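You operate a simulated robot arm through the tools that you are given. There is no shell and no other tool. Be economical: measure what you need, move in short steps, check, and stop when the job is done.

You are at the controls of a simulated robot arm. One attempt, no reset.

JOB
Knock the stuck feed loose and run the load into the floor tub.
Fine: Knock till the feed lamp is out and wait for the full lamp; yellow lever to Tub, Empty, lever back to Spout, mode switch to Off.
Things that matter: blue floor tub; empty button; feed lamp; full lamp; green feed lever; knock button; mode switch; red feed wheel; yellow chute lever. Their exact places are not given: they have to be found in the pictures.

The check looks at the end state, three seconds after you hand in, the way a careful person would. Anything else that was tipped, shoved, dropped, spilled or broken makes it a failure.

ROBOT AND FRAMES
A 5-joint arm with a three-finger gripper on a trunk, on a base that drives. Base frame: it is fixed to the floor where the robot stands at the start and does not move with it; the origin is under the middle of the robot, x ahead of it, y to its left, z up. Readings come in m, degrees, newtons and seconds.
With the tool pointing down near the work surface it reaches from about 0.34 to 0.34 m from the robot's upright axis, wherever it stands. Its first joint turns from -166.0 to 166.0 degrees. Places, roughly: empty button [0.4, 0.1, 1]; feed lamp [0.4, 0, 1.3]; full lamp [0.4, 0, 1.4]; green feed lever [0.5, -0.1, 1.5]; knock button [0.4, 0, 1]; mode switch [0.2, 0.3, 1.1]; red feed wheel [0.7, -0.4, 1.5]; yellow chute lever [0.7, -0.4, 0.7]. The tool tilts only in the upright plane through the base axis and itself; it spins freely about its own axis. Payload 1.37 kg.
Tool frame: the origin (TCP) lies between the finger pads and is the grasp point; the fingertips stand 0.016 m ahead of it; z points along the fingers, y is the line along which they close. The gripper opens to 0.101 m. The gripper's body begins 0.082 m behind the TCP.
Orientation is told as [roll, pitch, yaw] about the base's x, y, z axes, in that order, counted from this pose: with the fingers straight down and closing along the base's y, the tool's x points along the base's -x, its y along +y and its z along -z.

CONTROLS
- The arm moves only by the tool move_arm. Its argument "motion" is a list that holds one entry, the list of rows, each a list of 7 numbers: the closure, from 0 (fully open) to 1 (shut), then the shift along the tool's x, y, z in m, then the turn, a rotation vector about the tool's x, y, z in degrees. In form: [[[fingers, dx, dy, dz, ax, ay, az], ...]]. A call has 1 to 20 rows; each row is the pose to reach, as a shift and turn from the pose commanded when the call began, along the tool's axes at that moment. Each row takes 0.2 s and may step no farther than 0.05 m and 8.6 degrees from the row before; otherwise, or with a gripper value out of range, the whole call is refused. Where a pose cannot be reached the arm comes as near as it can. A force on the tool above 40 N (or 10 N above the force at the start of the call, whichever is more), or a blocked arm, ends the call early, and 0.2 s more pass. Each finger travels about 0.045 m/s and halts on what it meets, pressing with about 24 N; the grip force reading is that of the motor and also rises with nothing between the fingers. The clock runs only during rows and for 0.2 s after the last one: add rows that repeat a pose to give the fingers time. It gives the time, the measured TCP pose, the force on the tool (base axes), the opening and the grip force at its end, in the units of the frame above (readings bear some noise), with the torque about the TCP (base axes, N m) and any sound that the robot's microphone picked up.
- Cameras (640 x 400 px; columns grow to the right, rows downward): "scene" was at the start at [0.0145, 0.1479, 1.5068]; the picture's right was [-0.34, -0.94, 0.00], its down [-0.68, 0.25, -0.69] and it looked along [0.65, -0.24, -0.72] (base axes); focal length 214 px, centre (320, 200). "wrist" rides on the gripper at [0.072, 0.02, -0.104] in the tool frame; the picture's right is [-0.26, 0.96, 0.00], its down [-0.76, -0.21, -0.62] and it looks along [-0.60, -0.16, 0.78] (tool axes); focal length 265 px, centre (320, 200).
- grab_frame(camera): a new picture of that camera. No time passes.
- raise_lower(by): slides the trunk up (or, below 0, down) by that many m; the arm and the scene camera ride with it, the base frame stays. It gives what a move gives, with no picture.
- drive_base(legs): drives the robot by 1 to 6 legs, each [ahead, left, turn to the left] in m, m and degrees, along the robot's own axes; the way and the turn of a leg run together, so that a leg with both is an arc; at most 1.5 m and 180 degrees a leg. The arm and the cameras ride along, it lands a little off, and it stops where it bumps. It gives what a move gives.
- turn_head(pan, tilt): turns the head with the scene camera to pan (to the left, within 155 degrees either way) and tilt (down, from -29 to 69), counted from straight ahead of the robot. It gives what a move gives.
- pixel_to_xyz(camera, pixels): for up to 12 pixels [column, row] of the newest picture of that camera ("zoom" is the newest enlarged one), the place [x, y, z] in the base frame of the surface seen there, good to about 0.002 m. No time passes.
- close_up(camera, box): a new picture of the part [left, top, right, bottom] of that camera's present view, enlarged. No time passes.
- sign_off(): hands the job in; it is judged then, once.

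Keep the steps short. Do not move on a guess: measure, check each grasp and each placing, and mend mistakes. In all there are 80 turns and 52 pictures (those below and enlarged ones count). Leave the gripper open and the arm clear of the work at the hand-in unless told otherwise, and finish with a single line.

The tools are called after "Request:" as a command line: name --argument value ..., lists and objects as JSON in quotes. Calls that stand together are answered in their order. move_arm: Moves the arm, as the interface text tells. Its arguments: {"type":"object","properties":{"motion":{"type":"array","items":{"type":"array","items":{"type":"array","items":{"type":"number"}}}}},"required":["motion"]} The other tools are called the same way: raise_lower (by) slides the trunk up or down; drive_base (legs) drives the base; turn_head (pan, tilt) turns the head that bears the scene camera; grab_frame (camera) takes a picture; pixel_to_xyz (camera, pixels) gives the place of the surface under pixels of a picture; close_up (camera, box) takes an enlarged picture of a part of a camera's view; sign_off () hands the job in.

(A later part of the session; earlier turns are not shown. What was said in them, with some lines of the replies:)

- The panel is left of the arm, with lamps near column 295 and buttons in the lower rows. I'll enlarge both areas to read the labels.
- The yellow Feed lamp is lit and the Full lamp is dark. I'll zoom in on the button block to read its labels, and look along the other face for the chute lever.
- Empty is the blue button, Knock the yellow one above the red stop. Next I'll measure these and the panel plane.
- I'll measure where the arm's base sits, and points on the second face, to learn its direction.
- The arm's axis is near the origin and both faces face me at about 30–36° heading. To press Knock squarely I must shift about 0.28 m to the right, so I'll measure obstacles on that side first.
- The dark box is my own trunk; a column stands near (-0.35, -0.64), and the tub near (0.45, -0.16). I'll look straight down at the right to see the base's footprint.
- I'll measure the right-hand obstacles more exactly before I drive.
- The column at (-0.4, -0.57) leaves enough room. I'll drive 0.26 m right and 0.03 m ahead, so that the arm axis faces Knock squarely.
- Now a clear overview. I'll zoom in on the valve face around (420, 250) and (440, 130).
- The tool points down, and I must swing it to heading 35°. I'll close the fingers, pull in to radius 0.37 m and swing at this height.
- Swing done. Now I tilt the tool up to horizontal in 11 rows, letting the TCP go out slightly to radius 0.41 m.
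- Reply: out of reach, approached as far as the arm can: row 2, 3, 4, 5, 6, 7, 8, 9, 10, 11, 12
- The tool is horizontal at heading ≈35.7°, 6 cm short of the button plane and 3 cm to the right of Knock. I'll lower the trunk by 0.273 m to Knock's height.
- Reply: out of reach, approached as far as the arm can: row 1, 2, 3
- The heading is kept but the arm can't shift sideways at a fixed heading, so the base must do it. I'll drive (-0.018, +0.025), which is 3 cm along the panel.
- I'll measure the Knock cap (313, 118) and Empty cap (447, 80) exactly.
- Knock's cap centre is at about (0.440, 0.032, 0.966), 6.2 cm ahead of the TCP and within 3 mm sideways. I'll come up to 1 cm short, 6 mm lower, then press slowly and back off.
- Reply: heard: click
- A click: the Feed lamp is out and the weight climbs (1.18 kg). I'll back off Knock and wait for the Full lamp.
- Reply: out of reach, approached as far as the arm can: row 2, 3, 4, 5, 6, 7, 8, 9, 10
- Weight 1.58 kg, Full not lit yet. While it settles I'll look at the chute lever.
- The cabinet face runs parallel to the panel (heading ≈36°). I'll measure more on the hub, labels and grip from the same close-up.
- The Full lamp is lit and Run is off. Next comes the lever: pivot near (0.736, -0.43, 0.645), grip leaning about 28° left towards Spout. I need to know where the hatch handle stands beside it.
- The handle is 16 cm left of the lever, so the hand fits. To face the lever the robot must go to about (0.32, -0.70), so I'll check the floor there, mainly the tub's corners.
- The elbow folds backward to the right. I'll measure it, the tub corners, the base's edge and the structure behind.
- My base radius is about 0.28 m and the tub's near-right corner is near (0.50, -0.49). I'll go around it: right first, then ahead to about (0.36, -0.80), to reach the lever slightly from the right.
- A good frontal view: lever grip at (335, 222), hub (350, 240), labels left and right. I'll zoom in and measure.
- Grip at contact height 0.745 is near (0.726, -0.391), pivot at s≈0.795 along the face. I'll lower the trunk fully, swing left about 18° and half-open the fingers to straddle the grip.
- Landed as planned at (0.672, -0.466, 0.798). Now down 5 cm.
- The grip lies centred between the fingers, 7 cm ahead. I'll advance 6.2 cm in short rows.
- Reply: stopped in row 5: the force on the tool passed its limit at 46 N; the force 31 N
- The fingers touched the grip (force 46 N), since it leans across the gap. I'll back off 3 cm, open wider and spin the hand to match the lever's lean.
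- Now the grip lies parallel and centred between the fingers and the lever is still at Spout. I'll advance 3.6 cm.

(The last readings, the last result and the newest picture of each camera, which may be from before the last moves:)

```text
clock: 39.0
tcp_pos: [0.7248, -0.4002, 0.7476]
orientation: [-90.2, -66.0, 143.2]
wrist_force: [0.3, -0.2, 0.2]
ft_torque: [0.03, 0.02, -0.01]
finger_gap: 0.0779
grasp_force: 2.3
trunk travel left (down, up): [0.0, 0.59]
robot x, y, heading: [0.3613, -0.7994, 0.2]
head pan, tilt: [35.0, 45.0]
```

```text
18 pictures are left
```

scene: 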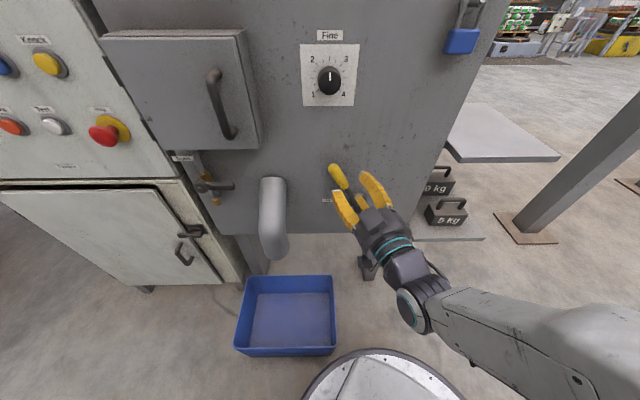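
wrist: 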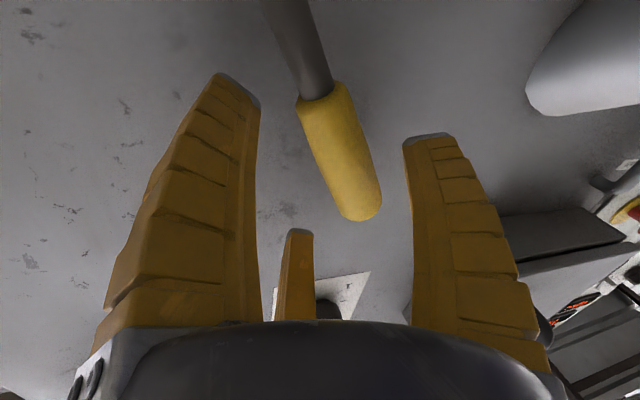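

Clean straddle, no force. I'll sweep right along the face with heading following the arm axis, first 9.4 cm, then look.

Request:
move_arm --motion '[[[0.25, 0.0075, -0.0169, -0.0057, 1.95, 0.87, 0], [0.25, 0.0153, -0.0344, -0.0116, 4.0, 1.78, 0], [0.25, 0.0231, -0.0518, -0.0176, 6.08, 2.71, 0], [0.25, 0.0309, -0.0693, -0.0235, 8.21, 3.66, 0], [0.25, 0.0367, -0.0824, -0.0279, 9.81, 4.37, 0], [0.25, 0.0367, -0.0824, -0.0279, 9.81, 4.37, 0]]]'

Request:
close_up --camera "scene" --box '[296, 140, 424, 220]'

```text
clock: 40.4
tcp_pos: [0.7799, -0.4769, 0.7472]
orientation: [-90.4, -65.9, 132.6]
wrist_force: [-0.4, 0.3, -0.8]
ft_torque: [-0.02, -0.01, 0.01]
finger_gap: 0.0789
grasp_force: 2.3
trunk travel left (down, up): [0.0, 0.59]
robot x, y, heading: [0.3616, -0.8041, 0.3]
head pan, tilt: [35.0, 45.0]
```

```text
5.00 times, centred on (360, 180) of scene
```

zoom: 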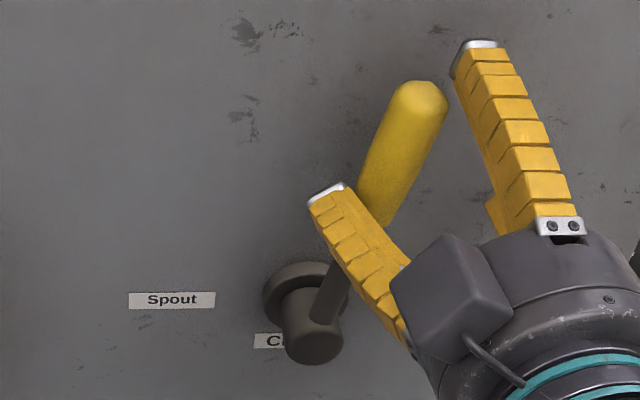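

The lever has passed over to the Tub side with no load. I'll measure its angle.

Request:
pixel_to_xyz --camera "zoom" --pixels '[[415, 100], [400, 140], [385, 180], [330, 290]]'

```text
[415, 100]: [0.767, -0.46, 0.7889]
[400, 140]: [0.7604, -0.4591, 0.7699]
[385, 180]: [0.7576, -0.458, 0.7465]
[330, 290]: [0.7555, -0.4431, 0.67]
```

The lever is only about 10° past vertical, so I'll keep pushing up to 4 cm more, until the stop is felt.

Request:
move_arm --motion '[[[0.25, 0.0049, -0.0109, -0.0013, 1.3, 0.58, 0], [0.25, 0.0089, -0.02, -0.0025, 2.38, 1.06, 0], [0.25, 0.0129, -0.029, -0.0036, 3.46, 1.54, 0], [0.25, 0.017, -0.0381, -0.0047, 4.55, 2.03, 0], [0.25, 0.017, -0.0381, -0.0047, 4.55, 2.03, 0]]]'

Request:
close_up --camera "scene" --box '[296, 140, 424, 220]'

```text
clock: 41.5
tcp_pos: [0.804, -0.5081, 0.7494]
orientation: [-90.9, -66.0, 128.6]
wrist_force: [-8.5, 14.8, 6.3]
ft_torque: [0.72, 0.23, -0.15]
finger_gap: 0.0871
grasp_force: 8.7
trunk travel left (down, up): [0.0, 0.59]
robot x, y, heading: [0.3664, -0.8029, 0.3]
head pan, tilt: [35.0, 45.0]
```

```text
5.00 times, centred on (360, 180) of scene
```

zoom: 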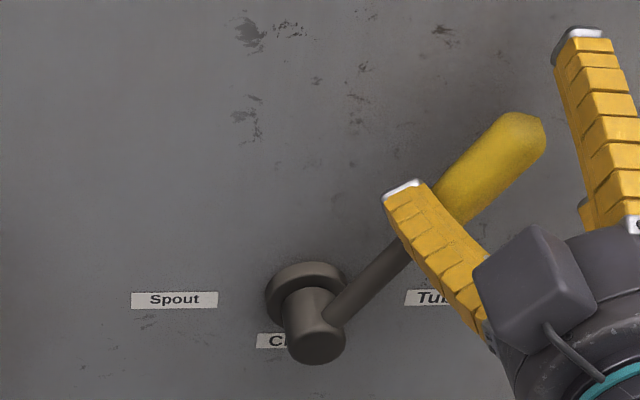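

Request:
pixel_to_xyz --camera "zoom" --pixels '[[525, 130], [480, 175], [455, 200], [370, 280]]'

```text
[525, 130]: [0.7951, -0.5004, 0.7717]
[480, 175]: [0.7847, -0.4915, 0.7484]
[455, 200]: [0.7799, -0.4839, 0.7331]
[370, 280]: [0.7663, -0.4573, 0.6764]
```

The lever leans 28.5° right, at the Tub stop (18 N load). I'll ease off 1.2 cm, then retreat straight back.

Request:
move_arm --motion '[[[0.25, -0.0049, 0.011, 0, -1.3, -0.58, 0], [0.25, -0.0049, 0.011, 0, -1.3, -0.58, 0], [0.25, -0.0049, 0.011, -0.03, -1.3, -0.58, 0], [0.25, -0.0049, 0.011, -0.06, -1.3, -0.58, 0], [0.25, -0.0049, 0.011, -0.085, -1.3, -0.58, 0], [0.25, -0.0049, 0.011, -0.085, -1.3, -0.58, 0]]]'

Request:
close_up --camera "scene" --box '[296, 140, 424, 220]'

```text
clock: 43.0
tcp_pos: [0.7525, -0.5378, 0.7663]
orientation: [-90.3, -65.9, 129.4]
wrist_force: [0.2, -0.4, 0.4]
ft_torque: [0.01, 0.02, 0.0]
finger_gap: 0.0781
grasp_force: 1.7
out of reach, approached as far as the arm can: row 4, 5, 6
trunk travel left (down, up): [0.0, 0.59]
robot x, y, heading: [0.3632, -0.806, 0.0]
head pan, tilt: [35.0, 45.0]
```

```text
5.00 times, centred on (360, 180) of scene
```

zoom: 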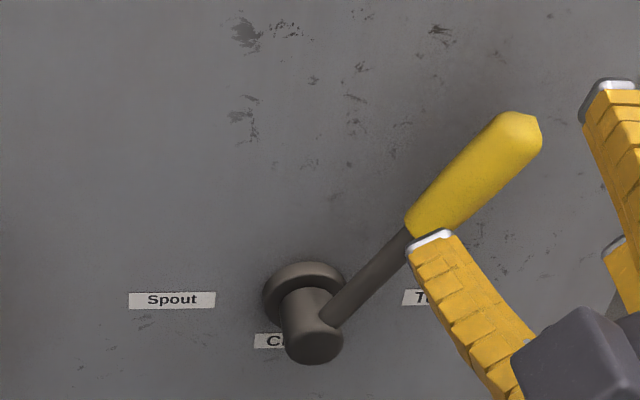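

The lever stays at Tub. I'll raise the trunk to button height, undo the spin, close the fingers and drive back around the tub to face Empty.

Request:
raise_lower --by 0.2

Request:
move_arm --motion '[[[1, 0, 0, 0, 0, 0, 8], [1, 0, 0, 0, 0, 0, 16], [1, 0, 0, 0, 0, 0, 24], [1, 0, 0, 0, 0, 0, 24], [1, 0, 0, 0, 0, 0, 24], [1, 0, 0, 0, 0, 0, 24]]]'

Request:
drive_base --legs '[[-0.233, 0, 0], [-0.06, 0.32, 0], [-0.106, 0.318, 0]]'

Request:
grab_frame --camera "wrist"

```text
clock: 45.1
tcp_pos: [0.7514, -0.5373, 0.9661]
orientation: [-90.4, -65.9, 129.2]
wrist_force: [0.3, 0.4, -0.2]
ft_torque: [-0.03, -0.01, 0.03]
finger_gap: 0.0782
grasp_force: 1.8
trunk travel left (down, up): [-0.2, 0.39]
robot x, y, heading: [0.3619, -0.8021, -0.1]
head pan, tilt: [35.0, 45.0]
```

```text
clock: 46.5
tcp_pos: [0.7514, -0.5376, 0.9659]
orientation: [-144.5, -89.8, -176.4]
wrist_force: [0.3, 0.2, -0.1]
ft_torque: [0.0, -0.04, -0.02]
finger_gap: 0.0
grasp_force: 24.0
trunk travel left (down, up): [-0.2, 0.39]
robot x, y, heading: [0.3652, -0.805, 0.0]
head pan, tilt: [35.0, 45.0]
```

```text
clock: 51.8
tcp_pos: [0.349, 0.0985, 0.9666]
orientation: [-141.3, -89.7, -179.5]
wrist_force: [0.0, 0.3, 0.4]
ft_torque: [0.03, 0.0, 0.01]
finger_gap: 0.0
grasp_force: 24.0
trunk travel left (down, up): [-0.2, 0.39]
robot x, y, heading: [-0.0404, -0.1695, -0.1]
head pan, tilt: [35.0, 45.0]
```

```text
14 pictures are left
```

wrist: 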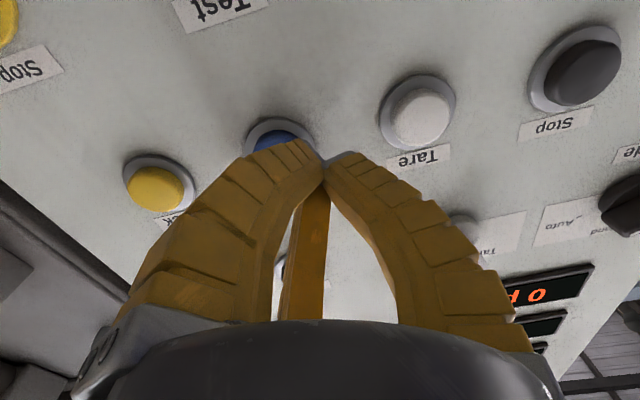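

Empty is 2.4 cm to the right of the tip, 3.4 cm ahead of the TCP. Turning the arm 3.4° right squares it and centres it.

Request:
move_arm --motion '[[[1, 0, -0.012, 0, 1.7, 0, 0], [1, 0, -0.0245, 0, 3.4, 0, 0], [1, 0, -0.0245, 0, 3.4, 0, 0]]]'

Request:
grab_frame --camera "wrist"

Request:
pixel_to_xyz --camera "wrist" --pixels '[[330, 120], [320, 125], [340, 130], [325, 112]]'

```text
clock: 52.6
tcp_pos: [0.3647, 0.0788, 0.9664]
orientation: [-147.1, -89.8, -177.2]
wrist_force: [0.6, 0.6, -0.1]
ft_torque: [0.0, 0.02, 0.01]
finger_gap: 0.0
grasp_force: 24.1
trunk travel left (down, up): [-0.2, 0.39]
robot x, y, heading: [-0.0385, -0.1689, 0.4]
head pan, tilt: [35.0, 45.0]
```

```text
13 pictures are left
```

wrist: 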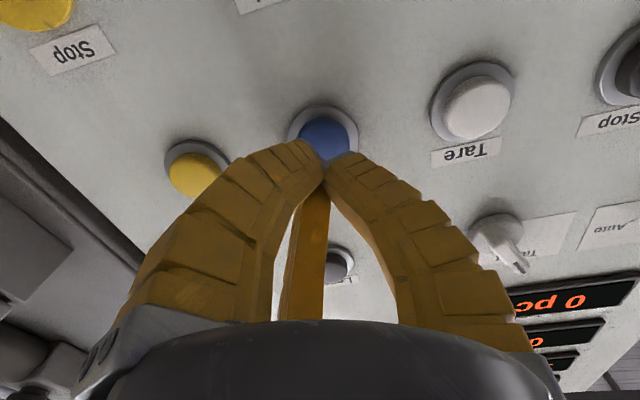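

```text
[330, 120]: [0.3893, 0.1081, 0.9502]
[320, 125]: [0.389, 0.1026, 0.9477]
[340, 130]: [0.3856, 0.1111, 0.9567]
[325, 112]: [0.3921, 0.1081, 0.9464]
```

Centred on Empty. I'll press: contact in ~1.7 cm, up to 2.6 cm, then back off.

Request:
move_arm --motion '[[[1, 0, 0, 0.01, 0, 0, 0], [1, 0, 0, 0.016, 0, 0, 0], [1, 0, 0, 0.02, 0, 0, 0], [1, 0, 0, 0.023, 0, 0, 0], [1, 0, 0, 0.026, 0, 0, 0], [1, 0, 0, 0.026, 0, 0, 0], [1, 0, 0, 0.015, 0, 0, 0], [1, 0, 0, 0, 0, 0, 0], [1, 0, 0, 0, 0, 0, 0]]]'

Request:
turn_head --pan 20 --tilt 12

Request:
grab_frame --camera "scene"

```text
clock: 54.6
tcp_pos: [0.3634, 0.0786, 0.9665]
orientation: [-144.2, -89.8, 180.0]
wrist_force: [0.5, -0.3, 0.4]
ft_torque: [-0.01, 0.01, 0.0]
finger_gap: 0.0001
grasp_force: 27.9
trunk travel left (down, up): [-0.2, 0.39]
robot x, y, heading: [-0.0402, -0.169, 0.4]
head pan, tilt: [35.0, 45.0]
heard: click
```

```text
clock: 55.6
tcp_pos: [0.3642, 0.0798, 0.9665]
orientation: [-142.9, -89.7, 178.6]
wrist_force: [-0.1, -0.1, -0.2]
ft_torque: [0.0, 0.0, 0.02]
finger_gap: 0.0003
grasp_force: 28.8
trunk travel left (down, up): [-0.2, 0.39]
robot x, y, heading: [-0.0409, -0.1718, 0.3]
head pan, tilt: [20.0, 12.0]
```

```text
12 pictures are left
```

scene: 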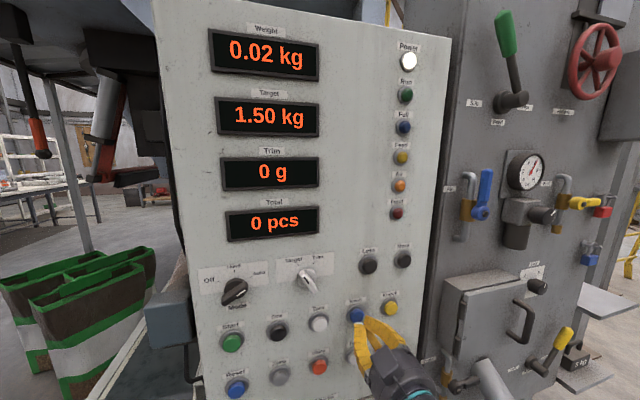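

Click heard and the weight is 0.02 kg: the load has run out. Now back around to the chute lever, lower the trunk, and swing the arm to face the grip.

Request:
drive_base --legs '[[0.11, -0.315, 0], [0.06, -0.32, 0], [0.233, 0, 0]]'

Request:
raise_lower --by -0.2

Request:
move_arm --motion '[[[0.6, 0, 0.02, -0.012, -2.8, 0, 0], [0.25, 0, 0.039, -0.024, -5.6, 0, 0], [0.25, 0, 0.039, -0.024, -5.6, 0, 0], [0.25, 0, 0.039, -0.024, -5.6, 0, 0], [0.25, 0, 0.039, -0.024, -5.6, 0, 0]]]'

Request:
turn_head --pan 35 --tilt 45

Request:
grab_frame --camera "scene"

```text
clock: 60.9
tcp_pos: [0.769, -0.5478, 0.9662]
orientation: [-144.5, -89.9, -179.5]
wrist_force: [0.1, 0.1, -0.2]
ft_torque: [-0.04, 0.04, -0.01]
finger_gap: 0.0
grasp_force: 27.6
trunk travel left (down, up): [-0.2, 0.39]
robot x, y, heading: [0.3655, -0.7996, 0.7]
head pan, tilt: [20.0, 12.0]
```

```text
clock: 63.0
tcp_pos: [0.7704, -0.5488, 0.7669]
orientation: [-145.3, -89.8, -178.5]
wrist_force: [-0.2, 0.1, -0.3]
ft_torque: [-0.01, -0.01, 0.01]
finger_gap: 0.0001
grasp_force: 27.7
trunk travel left (down, up): [0.0, 0.59]
robot x, y, heading: [0.3654, -0.7983, 0.8]
head pan, tilt: [20.0, 12.0]
```

```text
clock: 64.2
tcp_pos: [0.7354, -0.5235, 0.7778]
orientation: [-120.3, -89.9, 162.0]
wrist_force: [0.7, -0.2, -0.3]
ft_torque: [0.01, 0.01, -0.01]
finger_gap: 0.0782
grasp_force: 1.8
out of reach, approached as far as the arm can: row 1, 2, 3, 4, 5
trunk travel left (down, up): [0.0, 0.59]
robot x, y, heading: [0.368, -0.8004, 0.6]
head pan, tilt: [20.0, 12.0]
```

```text
clock: 65.2
tcp_pos: [0.735, -0.5238, 0.7781]
orientation: [-117.1, -89.9, 158.8]
wrist_force: [0.0, 0.2, -0.4]
ft_torque: [-0.01, -0.04, 0.01]
finger_gap: 0.078
grasp_force: 2.2
trunk travel left (down, up): [0.0, 0.59]
robot x, y, heading: [0.364, -0.7999, 0.7]
head pan, tilt: [35.0, 45.0]
```

```text
11 pictures are left
```

scene: 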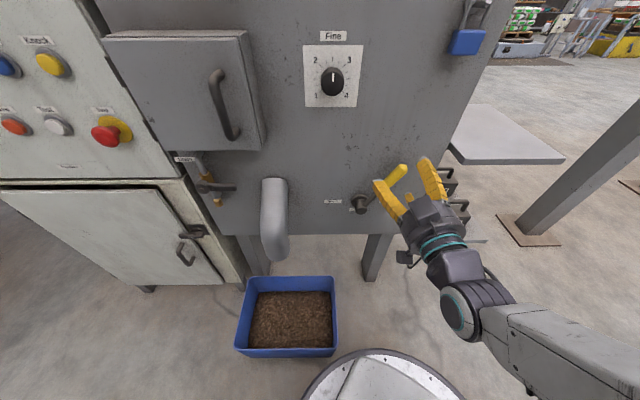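

The load lies in the tub. The TCP faces the grip at heading 41.7°. I'll go down 3 cm and spin 24° clockwise to match the lever's lean.

Request:
move_arm --motion '[[[0.25, 0.015, 0, 0.01, 0, 0, 8], [0.25, 0.03, 0, 0.02, 0, 0, 16], [0.25, 0.03, 0, 0.02, 0, 0, 24], [0.25, 0.03, 0, 0.02, 0, 0, 24]]]'

Request:
grab_frame --camera "wrist"

Request:
pixel_to_xyz --camera "wrist" --pixels '[[330, 110], [320, 130], [310, 150], [340, 90]]'

```text
clock: 66.2
tcp_pos: [0.7517, -0.5077, 0.7495]
orientation: [90.2, -66.0, -48.4]
wrist_force: [0.1, -0.1, -0.9]
ft_torque: [0.02, -0.04, -0.01]
finger_gap: 0.0781
grasp_force: 2.8
out of reach, approached as far as the arm can: row 2, 3, 4
trunk travel left (down, up): [0.0, 0.59]
robot x, y, heading: [0.3658, -0.7982, 0.5]
head pan, tilt: [35.0, 45.0]
```

```text
10 pictures are left
```

wrist: 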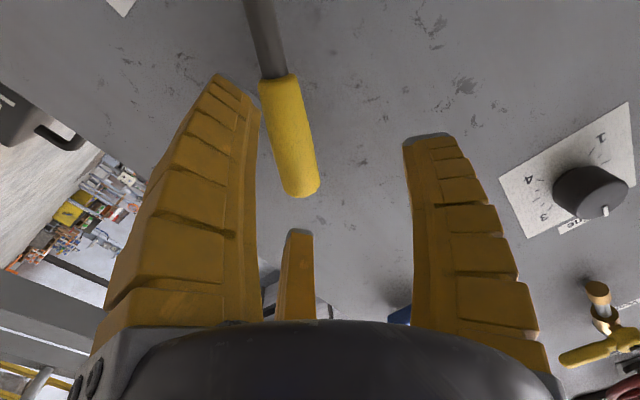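

```text
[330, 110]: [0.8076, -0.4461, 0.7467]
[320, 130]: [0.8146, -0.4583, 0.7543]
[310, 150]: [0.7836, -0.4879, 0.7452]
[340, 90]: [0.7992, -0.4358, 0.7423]
```

The grip sits nearer the right finger, so I'll shift 1.4 cm right, then advance 4.2 cm.

Request:
move_arm --motion '[[[0.25, -0.0057, -0.0128, 0, 1.6, -0.71, 0], [0.25, -0.0057, -0.0128, 0.012, 1.6, -0.71, 0], [0.25, -0.0057, -0.0128, 0.024, 1.6, -0.71, 0], [0.25, -0.0057, -0.0128, 0.034, 1.6, -0.71, 0], [0.25, -0.0057, -0.0128, 0.042, 1.6, -0.71, 0], [0.25, -0.0057, -0.0128, 0.042, 1.6, -0.71, 0]]]'

Request:
grab_frame --camera "wrist"

```text
clock: 67.6
tcp_pos: [0.7921, -0.4912, 0.7503]
orientation: [90.3, -66.0, -50.3]
wrist_force: [0.5, -0.3, 0.1]
ft_torque: [0.01, -0.01, 0.02]
finger_gap: 0.0784
grasp_force: 2.3
trunk travel left (down, up): [0.0, 0.59]
robot x, y, heading: [0.3647, -0.7973, 0.7]
head pan, tilt: [35.0, 45.0]
```

```text
9 pictures are left
```

wrist: 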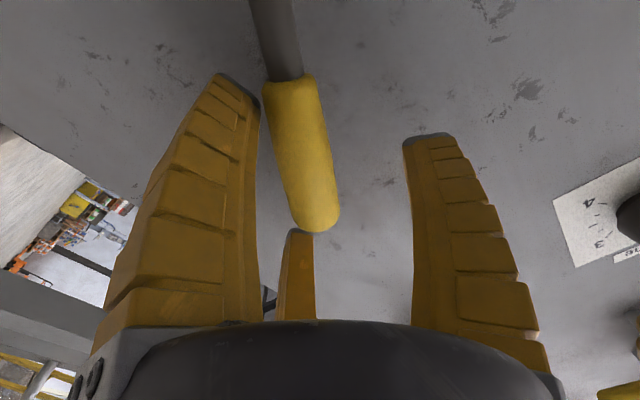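

Straddled without contact. Now I sweep left along the face, turning with the arm axis, up to 14 cm, with the force guard watching the Spout stop.

Request:
move_arm --motion '[[[0.25, 0.0077, 0.0173, 0.0013, -2.01, 0.9, 0], [0.25, 0.0179, 0.0401, 0.002, -4.66, 2.08, 0], [0.25, 0.028, 0.0629, 0.003, -7.31, 3.26, 0], [0.25, 0.0382, 0.0857, 0.003, -9.87, 4.4, 0], [0.25, 0.0463, 0.1039, 0.003, -11.88, 5.29, 0], [0.25, 0.0524, 0.1176, 0.002, -13.34, 5.94, 0], [0.25, 0.0585, 0.1312, 0.002, -14.8, 6.59, 0], [0.25, 0.0585, 0.1312, 0.002, -14.8, 6.59, 0]]]'

Request:
close_up --camera "scene" --box '[296, 140, 424, 220]'

Request:
pixel_to_xyz --camera "zoom" --pixels '[[190, 130], [215, 180], [240, 220], [270, 265]]'

```text
clock: 68.6
tcp_pos: [0.7489, -0.4333, 0.75]
orientation: [90.2, -67.6, -41.4]
wrist_force: [2.2, -17.7, -2.0]
ft_torque: [-1.53, -1.48, 0.21]
finger_gap: 0.0751
grasp_force: 21.6
trunk travel left (down, up): [0.0, 0.59]
robot x, y, heading: [0.3665, -0.8001, 0.6]
head pan, tilt: [35.0, 45.0]
stopped in row 4: the force on the tool passed its limit at 54 N (the readings are from after the stop); the commanded pose is now the measured one
```

```text
5.00 times, centred on (360, 180) of scene
```

zoom: 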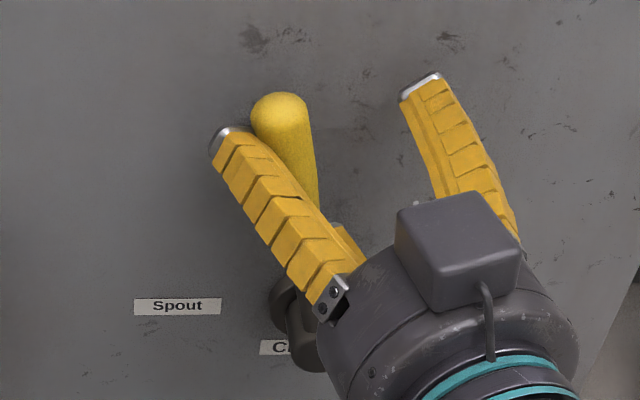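

```text
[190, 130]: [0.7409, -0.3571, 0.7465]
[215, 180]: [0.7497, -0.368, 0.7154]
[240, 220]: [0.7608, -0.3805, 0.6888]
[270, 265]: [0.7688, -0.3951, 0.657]
```

The arm stopped at 54 N with the grip next to the left finger. Before moving I'll measure the lever and look from the wrist.

Request:
pixel_to_xyz --camera "zoom" --pixels '[[280, 105], [295, 140], [308, 180], [305, 310], [230, 135], [345, 240], [420, 90]]'

Request:
grab_frame --camera "wrist"

```text
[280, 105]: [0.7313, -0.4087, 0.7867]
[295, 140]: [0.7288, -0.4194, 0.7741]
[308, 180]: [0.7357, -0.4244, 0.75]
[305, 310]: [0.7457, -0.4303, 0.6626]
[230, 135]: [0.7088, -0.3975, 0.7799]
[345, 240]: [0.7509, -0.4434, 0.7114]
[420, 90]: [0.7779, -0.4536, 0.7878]
```

```text
7 pictures are left
```

wrist: 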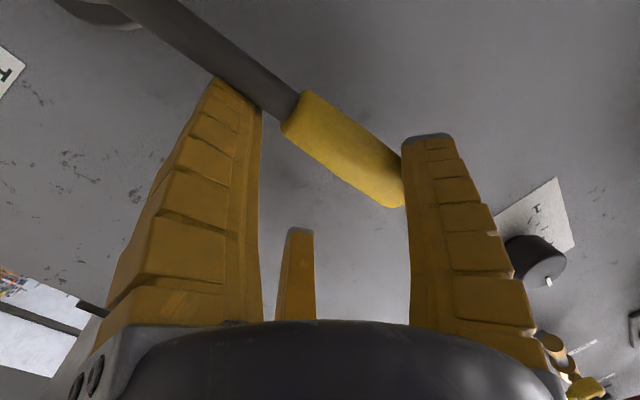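

The lever leans 12° left and wedges between the fingers because the hand is spun the other way. I'll open fully and spin the hand back counter-clockwise in place.

Request:
move_arm --motion '[[[0, 0, 0, -0.003, 0, 0, 0], [0, 0, 0, -0.003, 0, 0, -6], [0, 0, 0, -0.003, 0, 0, -14], [0, 0, 0, -0.003, 0, 0, -22], [0, 0, 0, -0.003, 0, 0, -30], [0, 0, 0, -0.003, 0, 0, -38], [0, 0, 0, -0.003, 0, 0, -44], [0, 0, 0, -0.003, 0, 0, -44]]]'

Request:
grab_frame --camera "wrist"

```text
clock: 70.4
tcp_pos: [0.7452, -0.4333, 0.7498]
orientation: [-90.4, -68.6, 139.2]
wrist_force: [-0.1, 0.5, 0.4]
ft_torque: [-0.01, -0.04, 0.05]
finger_gap: 0.1004
grasp_force: 0.2
trunk travel left (down, up): [0.0, 0.59]
robot x, y, heading: [0.3669, -0.8021, 0.4]
head pan, tilt: [35.0, 45.0]
```

```text
6 pictures are left
```

wrist: 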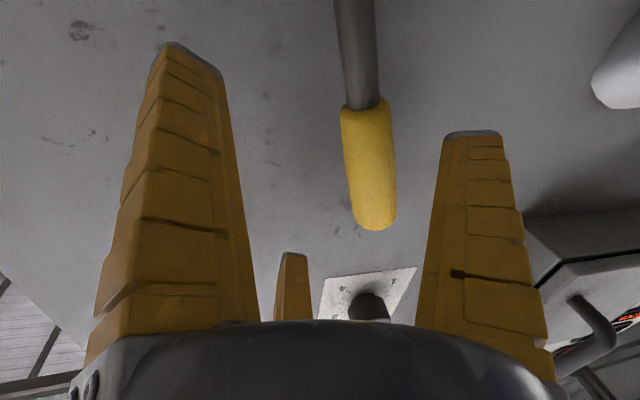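

Free of load and aligned. I'll narrow the gap and continue sweeping left to the Spout stop.

Request:
move_arm --motion '[[[0.25, 0, 0, 0, 0, 0, 0], [0.25, -0.0069, 0.0176, 0.0043, -2.05, -0.8, 0], [0.25, -0.014, 0.0358, 0.007, -4.1, -1.61, 0], [0.25, -0.0194, 0.0494, 0.01, -5.63, -2.21, 0], [0.25, -0.0247, 0.063, 0.012, -7.08, -2.77, 0], [0.25, -0.0283, 0.0721, 0.014, -8.1, -3.18, 0], [0.25, -0.0283, 0.0721, 0.014, -8.1, -3.18, 0]]]'

Request:
close_up --camera "scene" --box '[296, 140, 424, 220]'

```text
clock: 71.8
tcp_pos: [0.7075, -0.3846, 0.7567]
orientation: [-93.0, -68.2, 148.9]
wrist_force: [11.3, -18.2, 4.6]
ft_torque: [-0.76, -0.55, -0.33]
finger_gap: 0.0904
grasp_force: 10.3
trunk travel left (down, up): [0.0, 0.59]
robot x, y, heading: [0.3655, -0.7988, 0.2]
head pan, tilt: [35.0, 45.0]
stopped in row 6: the force on the tool passed its limit at 44 N (the readings are from after the stop); the commanded pose is now the measured one
```

```text
5.00 times, centred on (360, 180) of scene
```

zoom: 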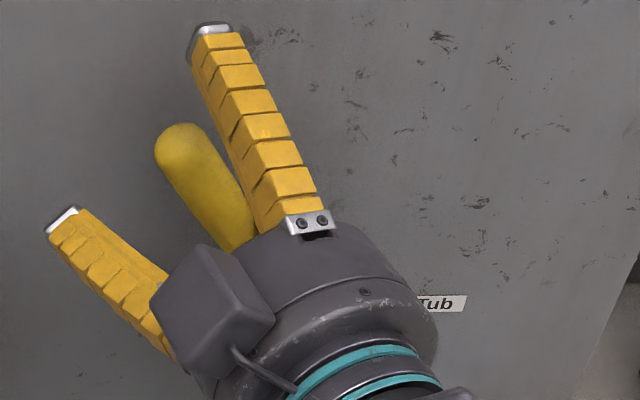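

The stop is felt (44 N) and the grip is where it was at the start. I'll check its angle, ease off and retreat.

Request:
pixel_to_xyz --camera "zoom" --pixels '[[185, 140], [205, 180], [225, 220]]'

Request:
move_arm --motion '[[[0.25, 0.0037, -0.0093, 0, 1.1, 0.43, 0], [0.25, 0.0037, -0.0093, -0.005, 1.1, 0.43, 0], [0.25, 0.0037, -0.0093, -0.03, 1.1, 0.43, 0], [0.25, 0.0037, -0.0093, -0.06, 1.1, 0.43, 0], [0.25, 0.0037, -0.0093, -0.09, 1.1, 0.43, 0], [0.25, 0.0037, -0.0093, -0.09, 1.1, 0.43, 0]]]'

```text
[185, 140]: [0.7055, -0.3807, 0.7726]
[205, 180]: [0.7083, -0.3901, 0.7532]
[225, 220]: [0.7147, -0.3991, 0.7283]
```

```text
clock: 73.2
tcp_pos: [0.6688, -0.4484, 0.7646]
orientation: [-92.2, -68.3, 147.5]
wrist_force: [-0.5, 0.3, 0.0]
ft_torque: [0.03, -0.02, 0.0]
finger_gap: 0.0783
grasp_force: 1.8
out of reach, approached as far as the arm can: row 5, 6
trunk travel left (down, up): [0.0, 0.59]
robot x, y, heading: [0.3699, -0.801, 0.3]
head pan, tilt: [35.0, 45.0]
```

The lever is back at Spout (same measured place as at the start). Next I raise the trunk to switch height, unspin the hand, and turn the arm back to heading ~38° for driving.

Request:
raise_lower --by 0.32

Request:
move_arm --motion '[[[0.25, 0, 0, 0, 0, 0, 7.3], [0.25, 0, 0, 0, 0, 0, 14.6], [0.25, 0, 0, 0, 0, 0, 21.7], [0.25, 0, 0, 0, 0, 0, 21.7]]]'

Request:
move_arm --motion '[[[0.25, 0, -0.0407, -0.002, 5.5, 0, 0], [0.25, 0, -0.0811, -0.0078, 11, 0, 0], [0.25, 0, -0.1207, -0.0175, 16.5, 0, 0], [0.25, 0, -0.1207, -0.0175, 16.5, 0, 0]]]'

Request:
drive_base --legs '[[-0.24, 0, 0], [-0.06, 0.32, 0], [-0.11, 0.305, 0]]'

Request:
turn_head --pan 60 --tilt 50

Request:
grab_frame --camera "scene"

```text
clock: 76.3
tcp_pos: [0.669, -0.4483, 1.0847]
orientation: [-92.3, -68.3, 147.5]
wrist_force: [0.2, 0.1, 0.2]
ft_torque: [-0.02, -0.01, 0.0]
finger_gap: 0.0783
grasp_force: 2.0
trunk travel left (down, up): [-0.32, 0.27]
robot x, y, heading: [0.3694, -0.7981, 0.2]
head pan, tilt: [35.0, 45.0]
```

```text
clock: 77.3
tcp_pos: [0.6692, -0.448, 1.0844]
orientation: [170.3, -89.2, -114.9]
wrist_force: [-0.2, 0.4, 0.0]
ft_torque: [0.0, -0.03, 0.02]
finger_gap: 0.0782
grasp_force: 1.9
trunk travel left (down, up): [-0.32, 0.27]
robot x, y, heading: [0.3647, -0.7958, 0.3]
head pan, tilt: [35.0, 45.0]
```

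```text
clock: 78.3
tcp_pos: [0.7601, -0.5315, 1.0847]
orientation: [159.4, -89.2, -120.5]
wrist_force: [0.2, 0.0, 0.1]
ft_torque: [0.0, -0.01, -0.02]
finger_gap: 0.078
grasp_force: 2.3
trunk travel left (down, up): [-0.32, 0.27]
robot x, y, heading: [0.3684, -0.7979, 0.4]
head pan, tilt: [35.0, 45.0]
```

```text
clock: 83.7
tcp_pos: [0.3486, 0.0937, 1.0842]
orientation: [160.6, -89.2, -121.8]
wrist_force: [-1.1, 1.2, 0.6]
ft_torque: [0.01, -0.01, 0.01]
finger_gap: 0.0784
grasp_force: 1.8
trunk travel left (down, up): [-0.32, 0.27]
robot x, y, heading: [-0.0478, -0.1739, -0.1]
head pan, tilt: [35.0, 45.0]
```

```text
clock: 84.5
tcp_pos: [0.348, 0.0956, 1.0847]
orientation: [160.0, -89.2, -121.5]
wrist_force: [0.3, 0.6, 0.3]
ft_torque: [-0.01, 0.01, -0.02]
finger_gap: 0.0781
grasp_force: 1.6
trunk travel left (down, up): [-0.32, 0.27]
robot x, y, heading: [-0.0452, -0.1723, -0.2]
head pan, tilt: [60.0, 50.0]
```

```text
4 pictures are left
```

scene: 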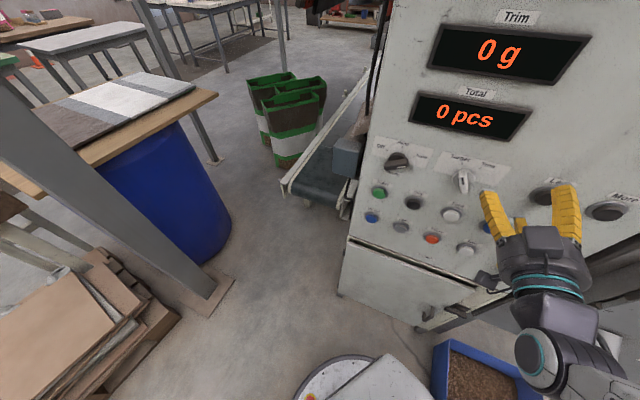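

I'll measure the obstacles on the left, and the mode switch at (398, 160) with its labels.

Request:
pixel_to_xyz --camera "scene" --pixels '[[215, 295], [205, 255], [160, 320], [290, 185], [350, 160], [398, 160], [391, 167], [406, 155], [381, 153], [403, 147], [420, 155], [310, 362]]'

Request:
close_up --camera "scene" --box '[366, 140, 430, 180]'

Request:
pixel_to_xyz --camera "zoom" --pixels '[[320, 200], [280, 240], [360, 170], [320, 160], [330, 230], [260, 200], [390, 200], [300, 280]]'

```text
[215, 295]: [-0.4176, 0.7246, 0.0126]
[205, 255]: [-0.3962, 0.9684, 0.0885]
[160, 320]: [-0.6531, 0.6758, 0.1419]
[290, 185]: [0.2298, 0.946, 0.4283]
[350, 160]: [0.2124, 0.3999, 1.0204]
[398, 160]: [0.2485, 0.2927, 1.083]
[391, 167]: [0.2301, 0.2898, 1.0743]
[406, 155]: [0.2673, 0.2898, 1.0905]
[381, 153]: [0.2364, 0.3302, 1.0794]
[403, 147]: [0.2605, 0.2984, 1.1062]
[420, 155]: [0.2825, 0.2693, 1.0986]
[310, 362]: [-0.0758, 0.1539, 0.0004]
```

```text
10.00 times, centred on (398, 160) of scene
```

zoom: 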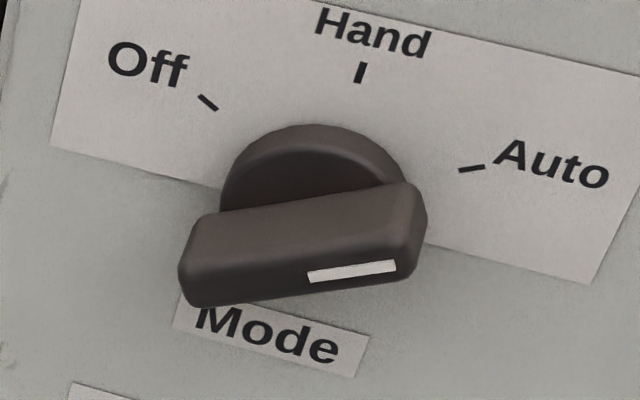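

```text
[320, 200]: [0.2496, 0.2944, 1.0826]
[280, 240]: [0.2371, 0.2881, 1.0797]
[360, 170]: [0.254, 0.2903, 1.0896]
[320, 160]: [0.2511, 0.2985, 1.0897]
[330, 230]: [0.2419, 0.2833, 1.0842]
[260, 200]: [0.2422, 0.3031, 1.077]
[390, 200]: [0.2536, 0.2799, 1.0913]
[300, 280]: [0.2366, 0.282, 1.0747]
```

The pointer (white line) is at Auto. I'll measure the ticks and the ends of the knob's bar to get the angles.

Request:
pixel_to_xyz --camera "zoom" --pixels '[[208, 102], [360, 72], [472, 168], [400, 268], [310, 278], [410, 250], [200, 285], [195, 265], [415, 200], [215, 230], [300, 255], [240, 275]]'

```text
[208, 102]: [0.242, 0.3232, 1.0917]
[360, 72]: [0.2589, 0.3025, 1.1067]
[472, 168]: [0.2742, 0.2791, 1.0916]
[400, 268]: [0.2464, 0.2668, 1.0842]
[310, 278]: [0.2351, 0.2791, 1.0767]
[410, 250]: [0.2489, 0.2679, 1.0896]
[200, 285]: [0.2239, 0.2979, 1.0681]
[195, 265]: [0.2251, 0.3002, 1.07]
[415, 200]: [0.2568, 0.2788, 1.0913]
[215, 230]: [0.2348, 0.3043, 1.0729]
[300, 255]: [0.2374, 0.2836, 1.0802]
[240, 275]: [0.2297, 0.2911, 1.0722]
```

Knob centre is at s=-0.092, z=1.0755, pointer at +60° (Auto), Off at -60°; the bar's front is 3 cm off the panel. I'll drive back, then left, so the arm axis faces it squarely, keeping clear of the other knobs.

Request:
drive_base --legs '[[-0.166, 0, 0], [0, 0.176, 0]]'

```text
clock: 87.1
tcp_pos: [0.1834, 0.2698, 1.0844]
orientation: [160.5, -89.2, -121.8]
wrist_force: [0.3, -0.2, 0.3]
ft_torque: [0.0, 0.05, -0.01]
finger_gap: 0.078
grasp_force: 2.5
trunk travel left (down, up): [-0.32, 0.27]
robot x, y, heading: [-0.2109, 0.0014, 0.2]
head pan, tilt: [60.0, 50.0]
```

The TCP is 1.8 cm left of and 0.9 cm above the knob centre. I'll correct that, then spin +60° so the fingers close across the bar.

Request:
move_arm --motion '[[[0.25, 0.0045, -0.009, 0, 1.2, 0, 0], [0.25, 0.009, -0.0183, 0, 2.45, 0, 0], [0.25, 0.009, -0.0183, 0, 2.45, 0, 0]]]'

Request:
move_arm --motion '[[[0.25, 0, 0, 0, 0, 0, 8], [0.25, 0, 0, 0, 0, 0, 16], [0.25, 0, 0, 0, 0, 0, 24], [0.25, 0, 0, 0, 0, 0, 32], [0.25, 0, 0, 0, 0, 0, 40], [0.25, 0, 0, 0, 0, 0, 48], [0.25, 0, 0, 0, 0, 0, 55], [0.25, 0, 0, 0, 0, 0, 60], [0.25, 0, 0, 0, 0, 0, 60]]]'

Request:
grab_frame --camera "wrist"

```text
clock: 87.9
tcp_pos: [0.196, 0.2562, 1.0779]
orientation: [155.6, -89.2, -119.5]
wrist_force: [0.0, -0.3, -1.1]
ft_torque: [0.03, -0.01, 0.0]
finger_gap: 0.0783
grasp_force: 1.6
out of reach, approached as far as the arm can: row 1, 2, 3
trunk travel left (down, up): [-0.32, 0.27]
robot x, y, heading: [-0.2105, 0.001, 0.2]
head pan, tilt: [60.0, 50.0]
```

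```text
clock: 89.9
tcp_pos: [0.1979, 0.2584, 1.0779]
orientation: [90.9, -29.6, -54.2]
wrist_force: [-0.1, -0.2, 0.3]
ft_torque: [-0.01, 0.0, 0.01]
finger_gap: 0.0782
grasp_force: 1.7
trunk travel left (down, up): [-0.32, 0.27]
robot x, y, heading: [-0.2119, 0.0034, -0.2]
head pan, tilt: [60.0, 50.0]
```

```text
2 pictures are left
```

wrist: 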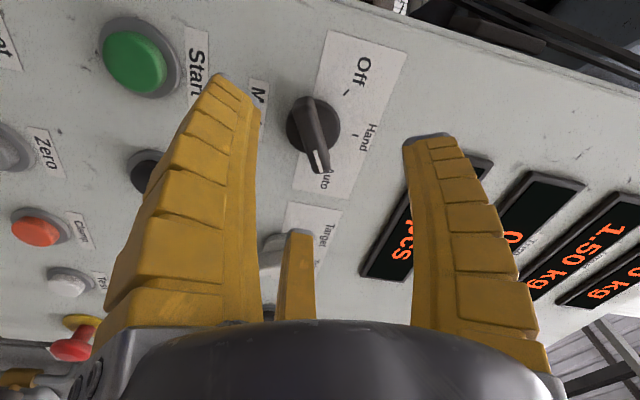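

The bar now lies parallel between the fingers. I'll check the knob's position in this picture.

Request:
pixel_to_xyz --camera "wrist" --pixels '[[308, 108], [314, 135], [320, 162], [305, 140], [325, 140], [333, 128], [297, 125]]'

```text
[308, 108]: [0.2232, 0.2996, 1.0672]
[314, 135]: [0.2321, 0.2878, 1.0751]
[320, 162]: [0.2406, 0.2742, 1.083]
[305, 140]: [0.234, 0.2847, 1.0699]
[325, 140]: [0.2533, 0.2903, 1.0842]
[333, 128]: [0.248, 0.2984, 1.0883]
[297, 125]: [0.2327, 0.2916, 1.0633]
```

The bar centre is within 3 mm of the tool axis. I'll advance 3.9 cm with that small correction, then close on the bar.

Request:
move_arm --motion '[[[0.25, 0.0026, -0.0012, 0.015, 0, 0, 0], [0.25, 0.0026, -0.0012, 0.028, 0, 0, 0], [0.25, 0.0026, -0.0012, 0.039, 0, 0, 0], [0.25, 0.0026, -0.0012, 0.039, 0, 0, 0], [0.6, 0.0026, -0.0012, 0.039, 0, 0, 0], [0.9, 0.0026, -0.0012, 0.039, 0, 0, 0], [0.9, 0.0026, -0.0012, 0.039, 0, 0, 0], [0.9, 0.0026, -0.0012, 0.039, 0, 0, 0], [0.9, 0.0026, -0.0012, 0.039, 0, 0, 0], [0.9, 0.0026, -0.0012, 0.039, 0, 0, 0]]]'

```text
clock: 92.1
tcp_pos: [0.2307, 0.2789, 1.0718]
orientation: [89.8, -29.6, -53.7]
wrist_force: [5.1, -10.3, -24.5]
ft_torque: [-0.13, 0.06, -0.15]
finger_gap: 0.0248
grasp_force: 11.6
trunk travel left (down, up): [-0.32, 0.27]
robot x, y, heading: [-0.2093, 0.0033, 0.1]
head pan, tilt: [60.0, 50.0]
```

Gripped (gap 2.5 cm), but with 27 N sideways: the bar sits a few mm down-right of my command. I'll shift 4 mm that way to relieve it.

Request:
move_arm --motion '[[[0.9, 0, -0.002, 0, 0, 0, 0], [0.9, 0, -0.004, 0, 0, 0, 0], [0.9, 0, -0.004, 0, 0, 0, 0], [0.9, 0, -0.004, 0, 0, 0, 0]]]'

```text
clock: 93.1
tcp_pos: [0.2305, 0.2802, 1.0705]
orientation: [90.4, -29.6, -54.0]
wrist_force: [3.4, -6.4, -18.4]
ft_torque: [-0.12, 0.09, 0.0]
finger_gap: 0.0246
grasp_force: 12.3
trunk travel left (down, up): [-0.32, 0.27]
robot x, y, heading: [-0.2114, 0.0039, -0.1]
head pan, tilt: [60.0, 50.0]
```

The side force fell to 20 N and the gap has not shrunk, so only one finger may touch. I'll shift another 6 mm and close fully.

Request:
move_arm --motion '[[[1, 0, -0.003, 0, 0, 0, 0], [1, 0, -0.006, 0, 0, 0, 0], [1, 0, -0.006, 0, 0, 0, 0], [1, 0, -0.006, 0, 0, 0, 0]]]'

```text
clock: 94.1
tcp_pos: [0.2311, 0.279, 1.0689]
orientation: [91.2, -29.7, -54.5]
wrist_force: [2.8, -0.6, -1.9]
ft_torque: [0.01, 0.03, 0.11]
finger_gap: 0.017
grasp_force: 28.0
trunk travel left (down, up): [-0.32, 0.27]
robot x, y, heading: [-0.2119, -0.0014, 0.1]
head pan, tilt: [60.0, 50.0]
```

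Now a true grip: gap 1.7 cm, 28 N, almost no side force. I'll turn counter-clockwise, first 60° to the Hand position.

Request:
move_arm --motion '[[[1, 0, 0, 0, 0, 0, -6], [1, 0, 0, 0, 0, 0, -13], [1, 0, 0, 0, 0, 0, -20], [1, 0, 0, 0, 0, 0, -27], [1, 0, 0, 0, 0, 0, -34], [1, 0, 0, 0, 0, 0, -41], [1, 0, 0, 0, 0, 0, -48], [1, 0, 0, 0, 0, 0, -55], [1, 0, 0, 0, 0, 0, -60], [1, 0, 0, 0, 0, 0, -60]]]'

```text
clock: 96.3
tcp_pos: [0.2313, 0.2751, 1.0719]
orientation: [164.6, -88.6, -128.8]
wrist_force: [15.5, -19.5, 23.7]
ft_torque: [0.15, 0.13, -0.17]
finger_gap: 0.0141
grasp_force: 27.7
trunk travel left (down, up): [-0.32, 0.27]
robot x, y, heading: [-0.2124, 0.0021, -0.0]
head pan, tilt: [60.0, 50.0]
```

Turned 60°, with 34 N side load pushing right and up. I'll yield to it before turning on.

Request:
move_arm --motion '[[[1, -0.002, -0.002, 0, 0, 0, 0], [1, -0.004, -0.004, 0, 0, 0, 0], [1, -0.005, -0.006, 0, 0, 0, 0], [1, -0.005, -0.006, 0, 0, 0, 0]]]'

```text
clock: 97.3
tcp_pos: [0.2317, 0.2754, 1.0713]
orientation: [149.0, -89.1, -113.2]
wrist_force: [14.2, -19.4, 10.5]
ft_torque: [0.37, -0.22, -0.15]
finger_gap: 0.0137
grasp_force: 28.5
out of reach, approached as far as the arm can: row 2, 3, 4
trunk travel left (down, up): [-0.32, 0.27]
robot x, y, heading: [-0.2108, 0.0029, -0.1]
head pan, tilt: [60.0, 50.0]
```

The sideways part needs the arm to turn right slightly with it, so I'll add that.

Request:
move_arm --motion '[[[1, 0, -0.003, 0, 0.37, 0, 0], [1, 0, -0.006, 0, 0.75, 0, 0], [1, 0, -0.006, 0, 0.75, 0, 0]]]'

```text
clock: 98.1
tcp_pos: [0.2313, 0.2756, 1.071]
orientation: [156.1, -89.2, -120.6]
wrist_force: [-2.6, -4.2, 6.5]
ft_torque: [0.14, -0.15, 0.01]
finger_gap: 0.0134
grasp_force: 28.2
trunk travel left (down, up): [-0.32, 0.27]
robot x, y, heading: [-0.2083, 0.0052, -0.0]
head pan, tilt: [60.0, 50.0]
```

Load relieved (8 N). Now the second 60°, to Off.

Request:
move_arm --motion '[[[1, 0, 0, 0, 0, 0, -6], [1, 0, 0, 0, 0, 0, -13], [1, 0, 0, 0, 0, 0, -20], [1, 0, 0, 0, 0, 0, -27], [1, 0, 0, 0, 0, 0, -34], [1, 0, 0, 0, 0, 0, -41], [1, 0, 0, 0, 0, 0, -48], [1, 0, 0, 0, 0, 0, -55], [1, 0, 0, 0, 0, 0, -61], [1, 0, 0, 0, 0, 0, -61]]]'

```text
clock: 100.3
tcp_pos: [0.2317, 0.2746, 1.0768]
orientation: [-92.0, -29.2, 126.1]
wrist_force: [-5.0, 4.7, 24.6]
ft_torque: [0.44, 0.1, 0.03]
finger_gap: 0.013
grasp_force: 27.4
trunk travel left (down, up): [-0.32, 0.27]
robot x, y, heading: [-0.2114, 0.0033, -0.1]
head pan, tilt: [60.0, 50.0]
```

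The spin reads -60.8°, which should be Off. I'll relieve the upward load, open the fingers and back straight off, then look.

Request:
move_arm --motion '[[[1, -0.003, -0.0052, 0, 0, 0, 0], [1, -0.003, -0.0052, 0, 0, 0, 0], [0.6, -0.003, -0.0052, 0, 0, 0, 0], [0.25, -0.003, -0.0052, 0, 0, 0, 0], [0.25, -0.003, -0.0052, 0, 0, 0, 0], [0.25, -0.003, -0.0052, 0, 0, 0, 0], [0.25, -0.003, -0.0052, -0.02, 0, 0, 0], [0.25, -0.003, -0.0052, -0.04, 0, 0, 0], [0.1, -0.003, -0.0052, -0.05, 0, 0, 0], [0, -0.003, -0.0052, -0.05, 0, 0, 0], [0, -0.003, -0.0052, -0.05, 0, 0, 0]]]'

Request:
grab_frame --camera "wrist"

```text
clock: 102.7
tcp_pos: [0.1982, 0.2506, 1.0842]
orientation: [-90.8, -29.3, 125.9]
wrist_force: [-0.1, 0.3, 0.0]
ft_torque: [-0.02, 0.0, 0.02]
finger_gap: 0.1006
grasp_force: 0.1
out of reach, approached as far as the arm can: row 9, 10, 11
trunk travel left (down, up): [-0.32, 0.27]
robot x, y, heading: [-0.2077, 0.0041, -0.1]
head pan, tilt: [60.0, 50.0]
```

```text
1 pictures are left
```

wrist: 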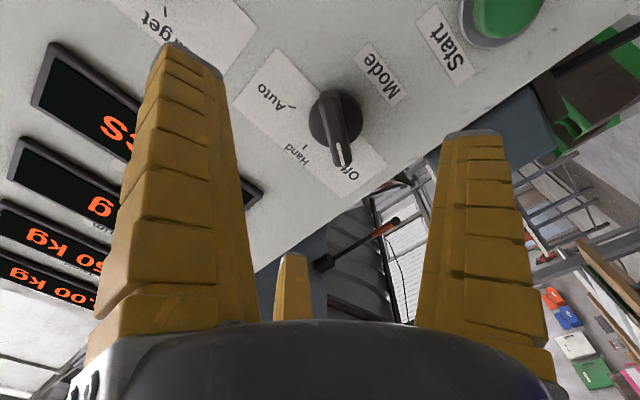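

The pointer now stands at Off. I'll drive back a little to be clear and take the last picture as an overall check.

Request:
drive_base --legs '[[-0.08, -0.06, 0]]'

Request:
turn_head --pan 20 --tilt 22

Request:
grab_frame --camera "scene"

```text
clock: 103.8
tcp_pos: [0.1177, 0.1902, 1.0838]
orientation: [-90.9, -29.3, 125.7]
wrist_force: [0.3, -0.2, 0.3]
ft_torque: [0.01, -0.01, 0.0]
finger_gap: 0.1009
grasp_force: 0.0
trunk travel left (down, up): [-0.32, 0.27]
robot x, y, heading: [-0.2893, -0.0592, 0.1]
head pan, tilt: [60.0, 50.0]
```

```text
clock: 104.9
tcp_pos: [0.1182, 0.1897, 1.0826]
orientation: [-90.9, -29.3, 125.7]
wrist_force: [0.6, -0.6, -0.2]
ft_torque: [0.01, 0.0, -0.04]
finger_gap: 0.1008
grasp_force: 0.2
trunk travel left (down, up): [-0.32, 0.27]
robot x, y, heading: [-0.2907, -0.0584, 0.1]
head pan, tilt: [20.0, 22.0]
```

```text
0 pictures are left
```

scene: 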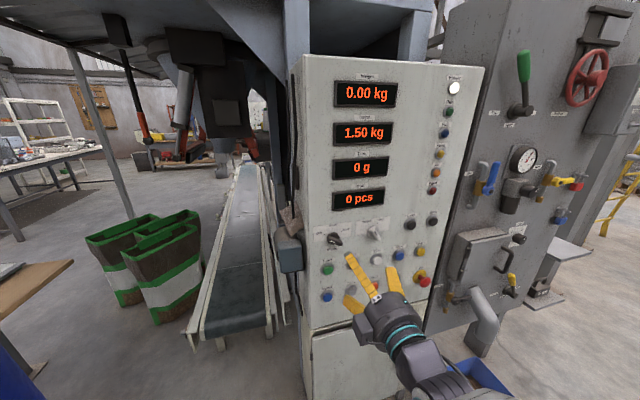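

The weight reads 0.00 kg and the Feed lamp is out. The lever is at Spout, the mode switch is at Off, the load is in the tub, and the arm is clear with its gripper open. I'm handing in.

Request:
sign_off

```text
The job is handed in.
```

Job handed in: feed knocked loose, load emptied into the blue tub, chute lever back at Spout, mode switch at Off.
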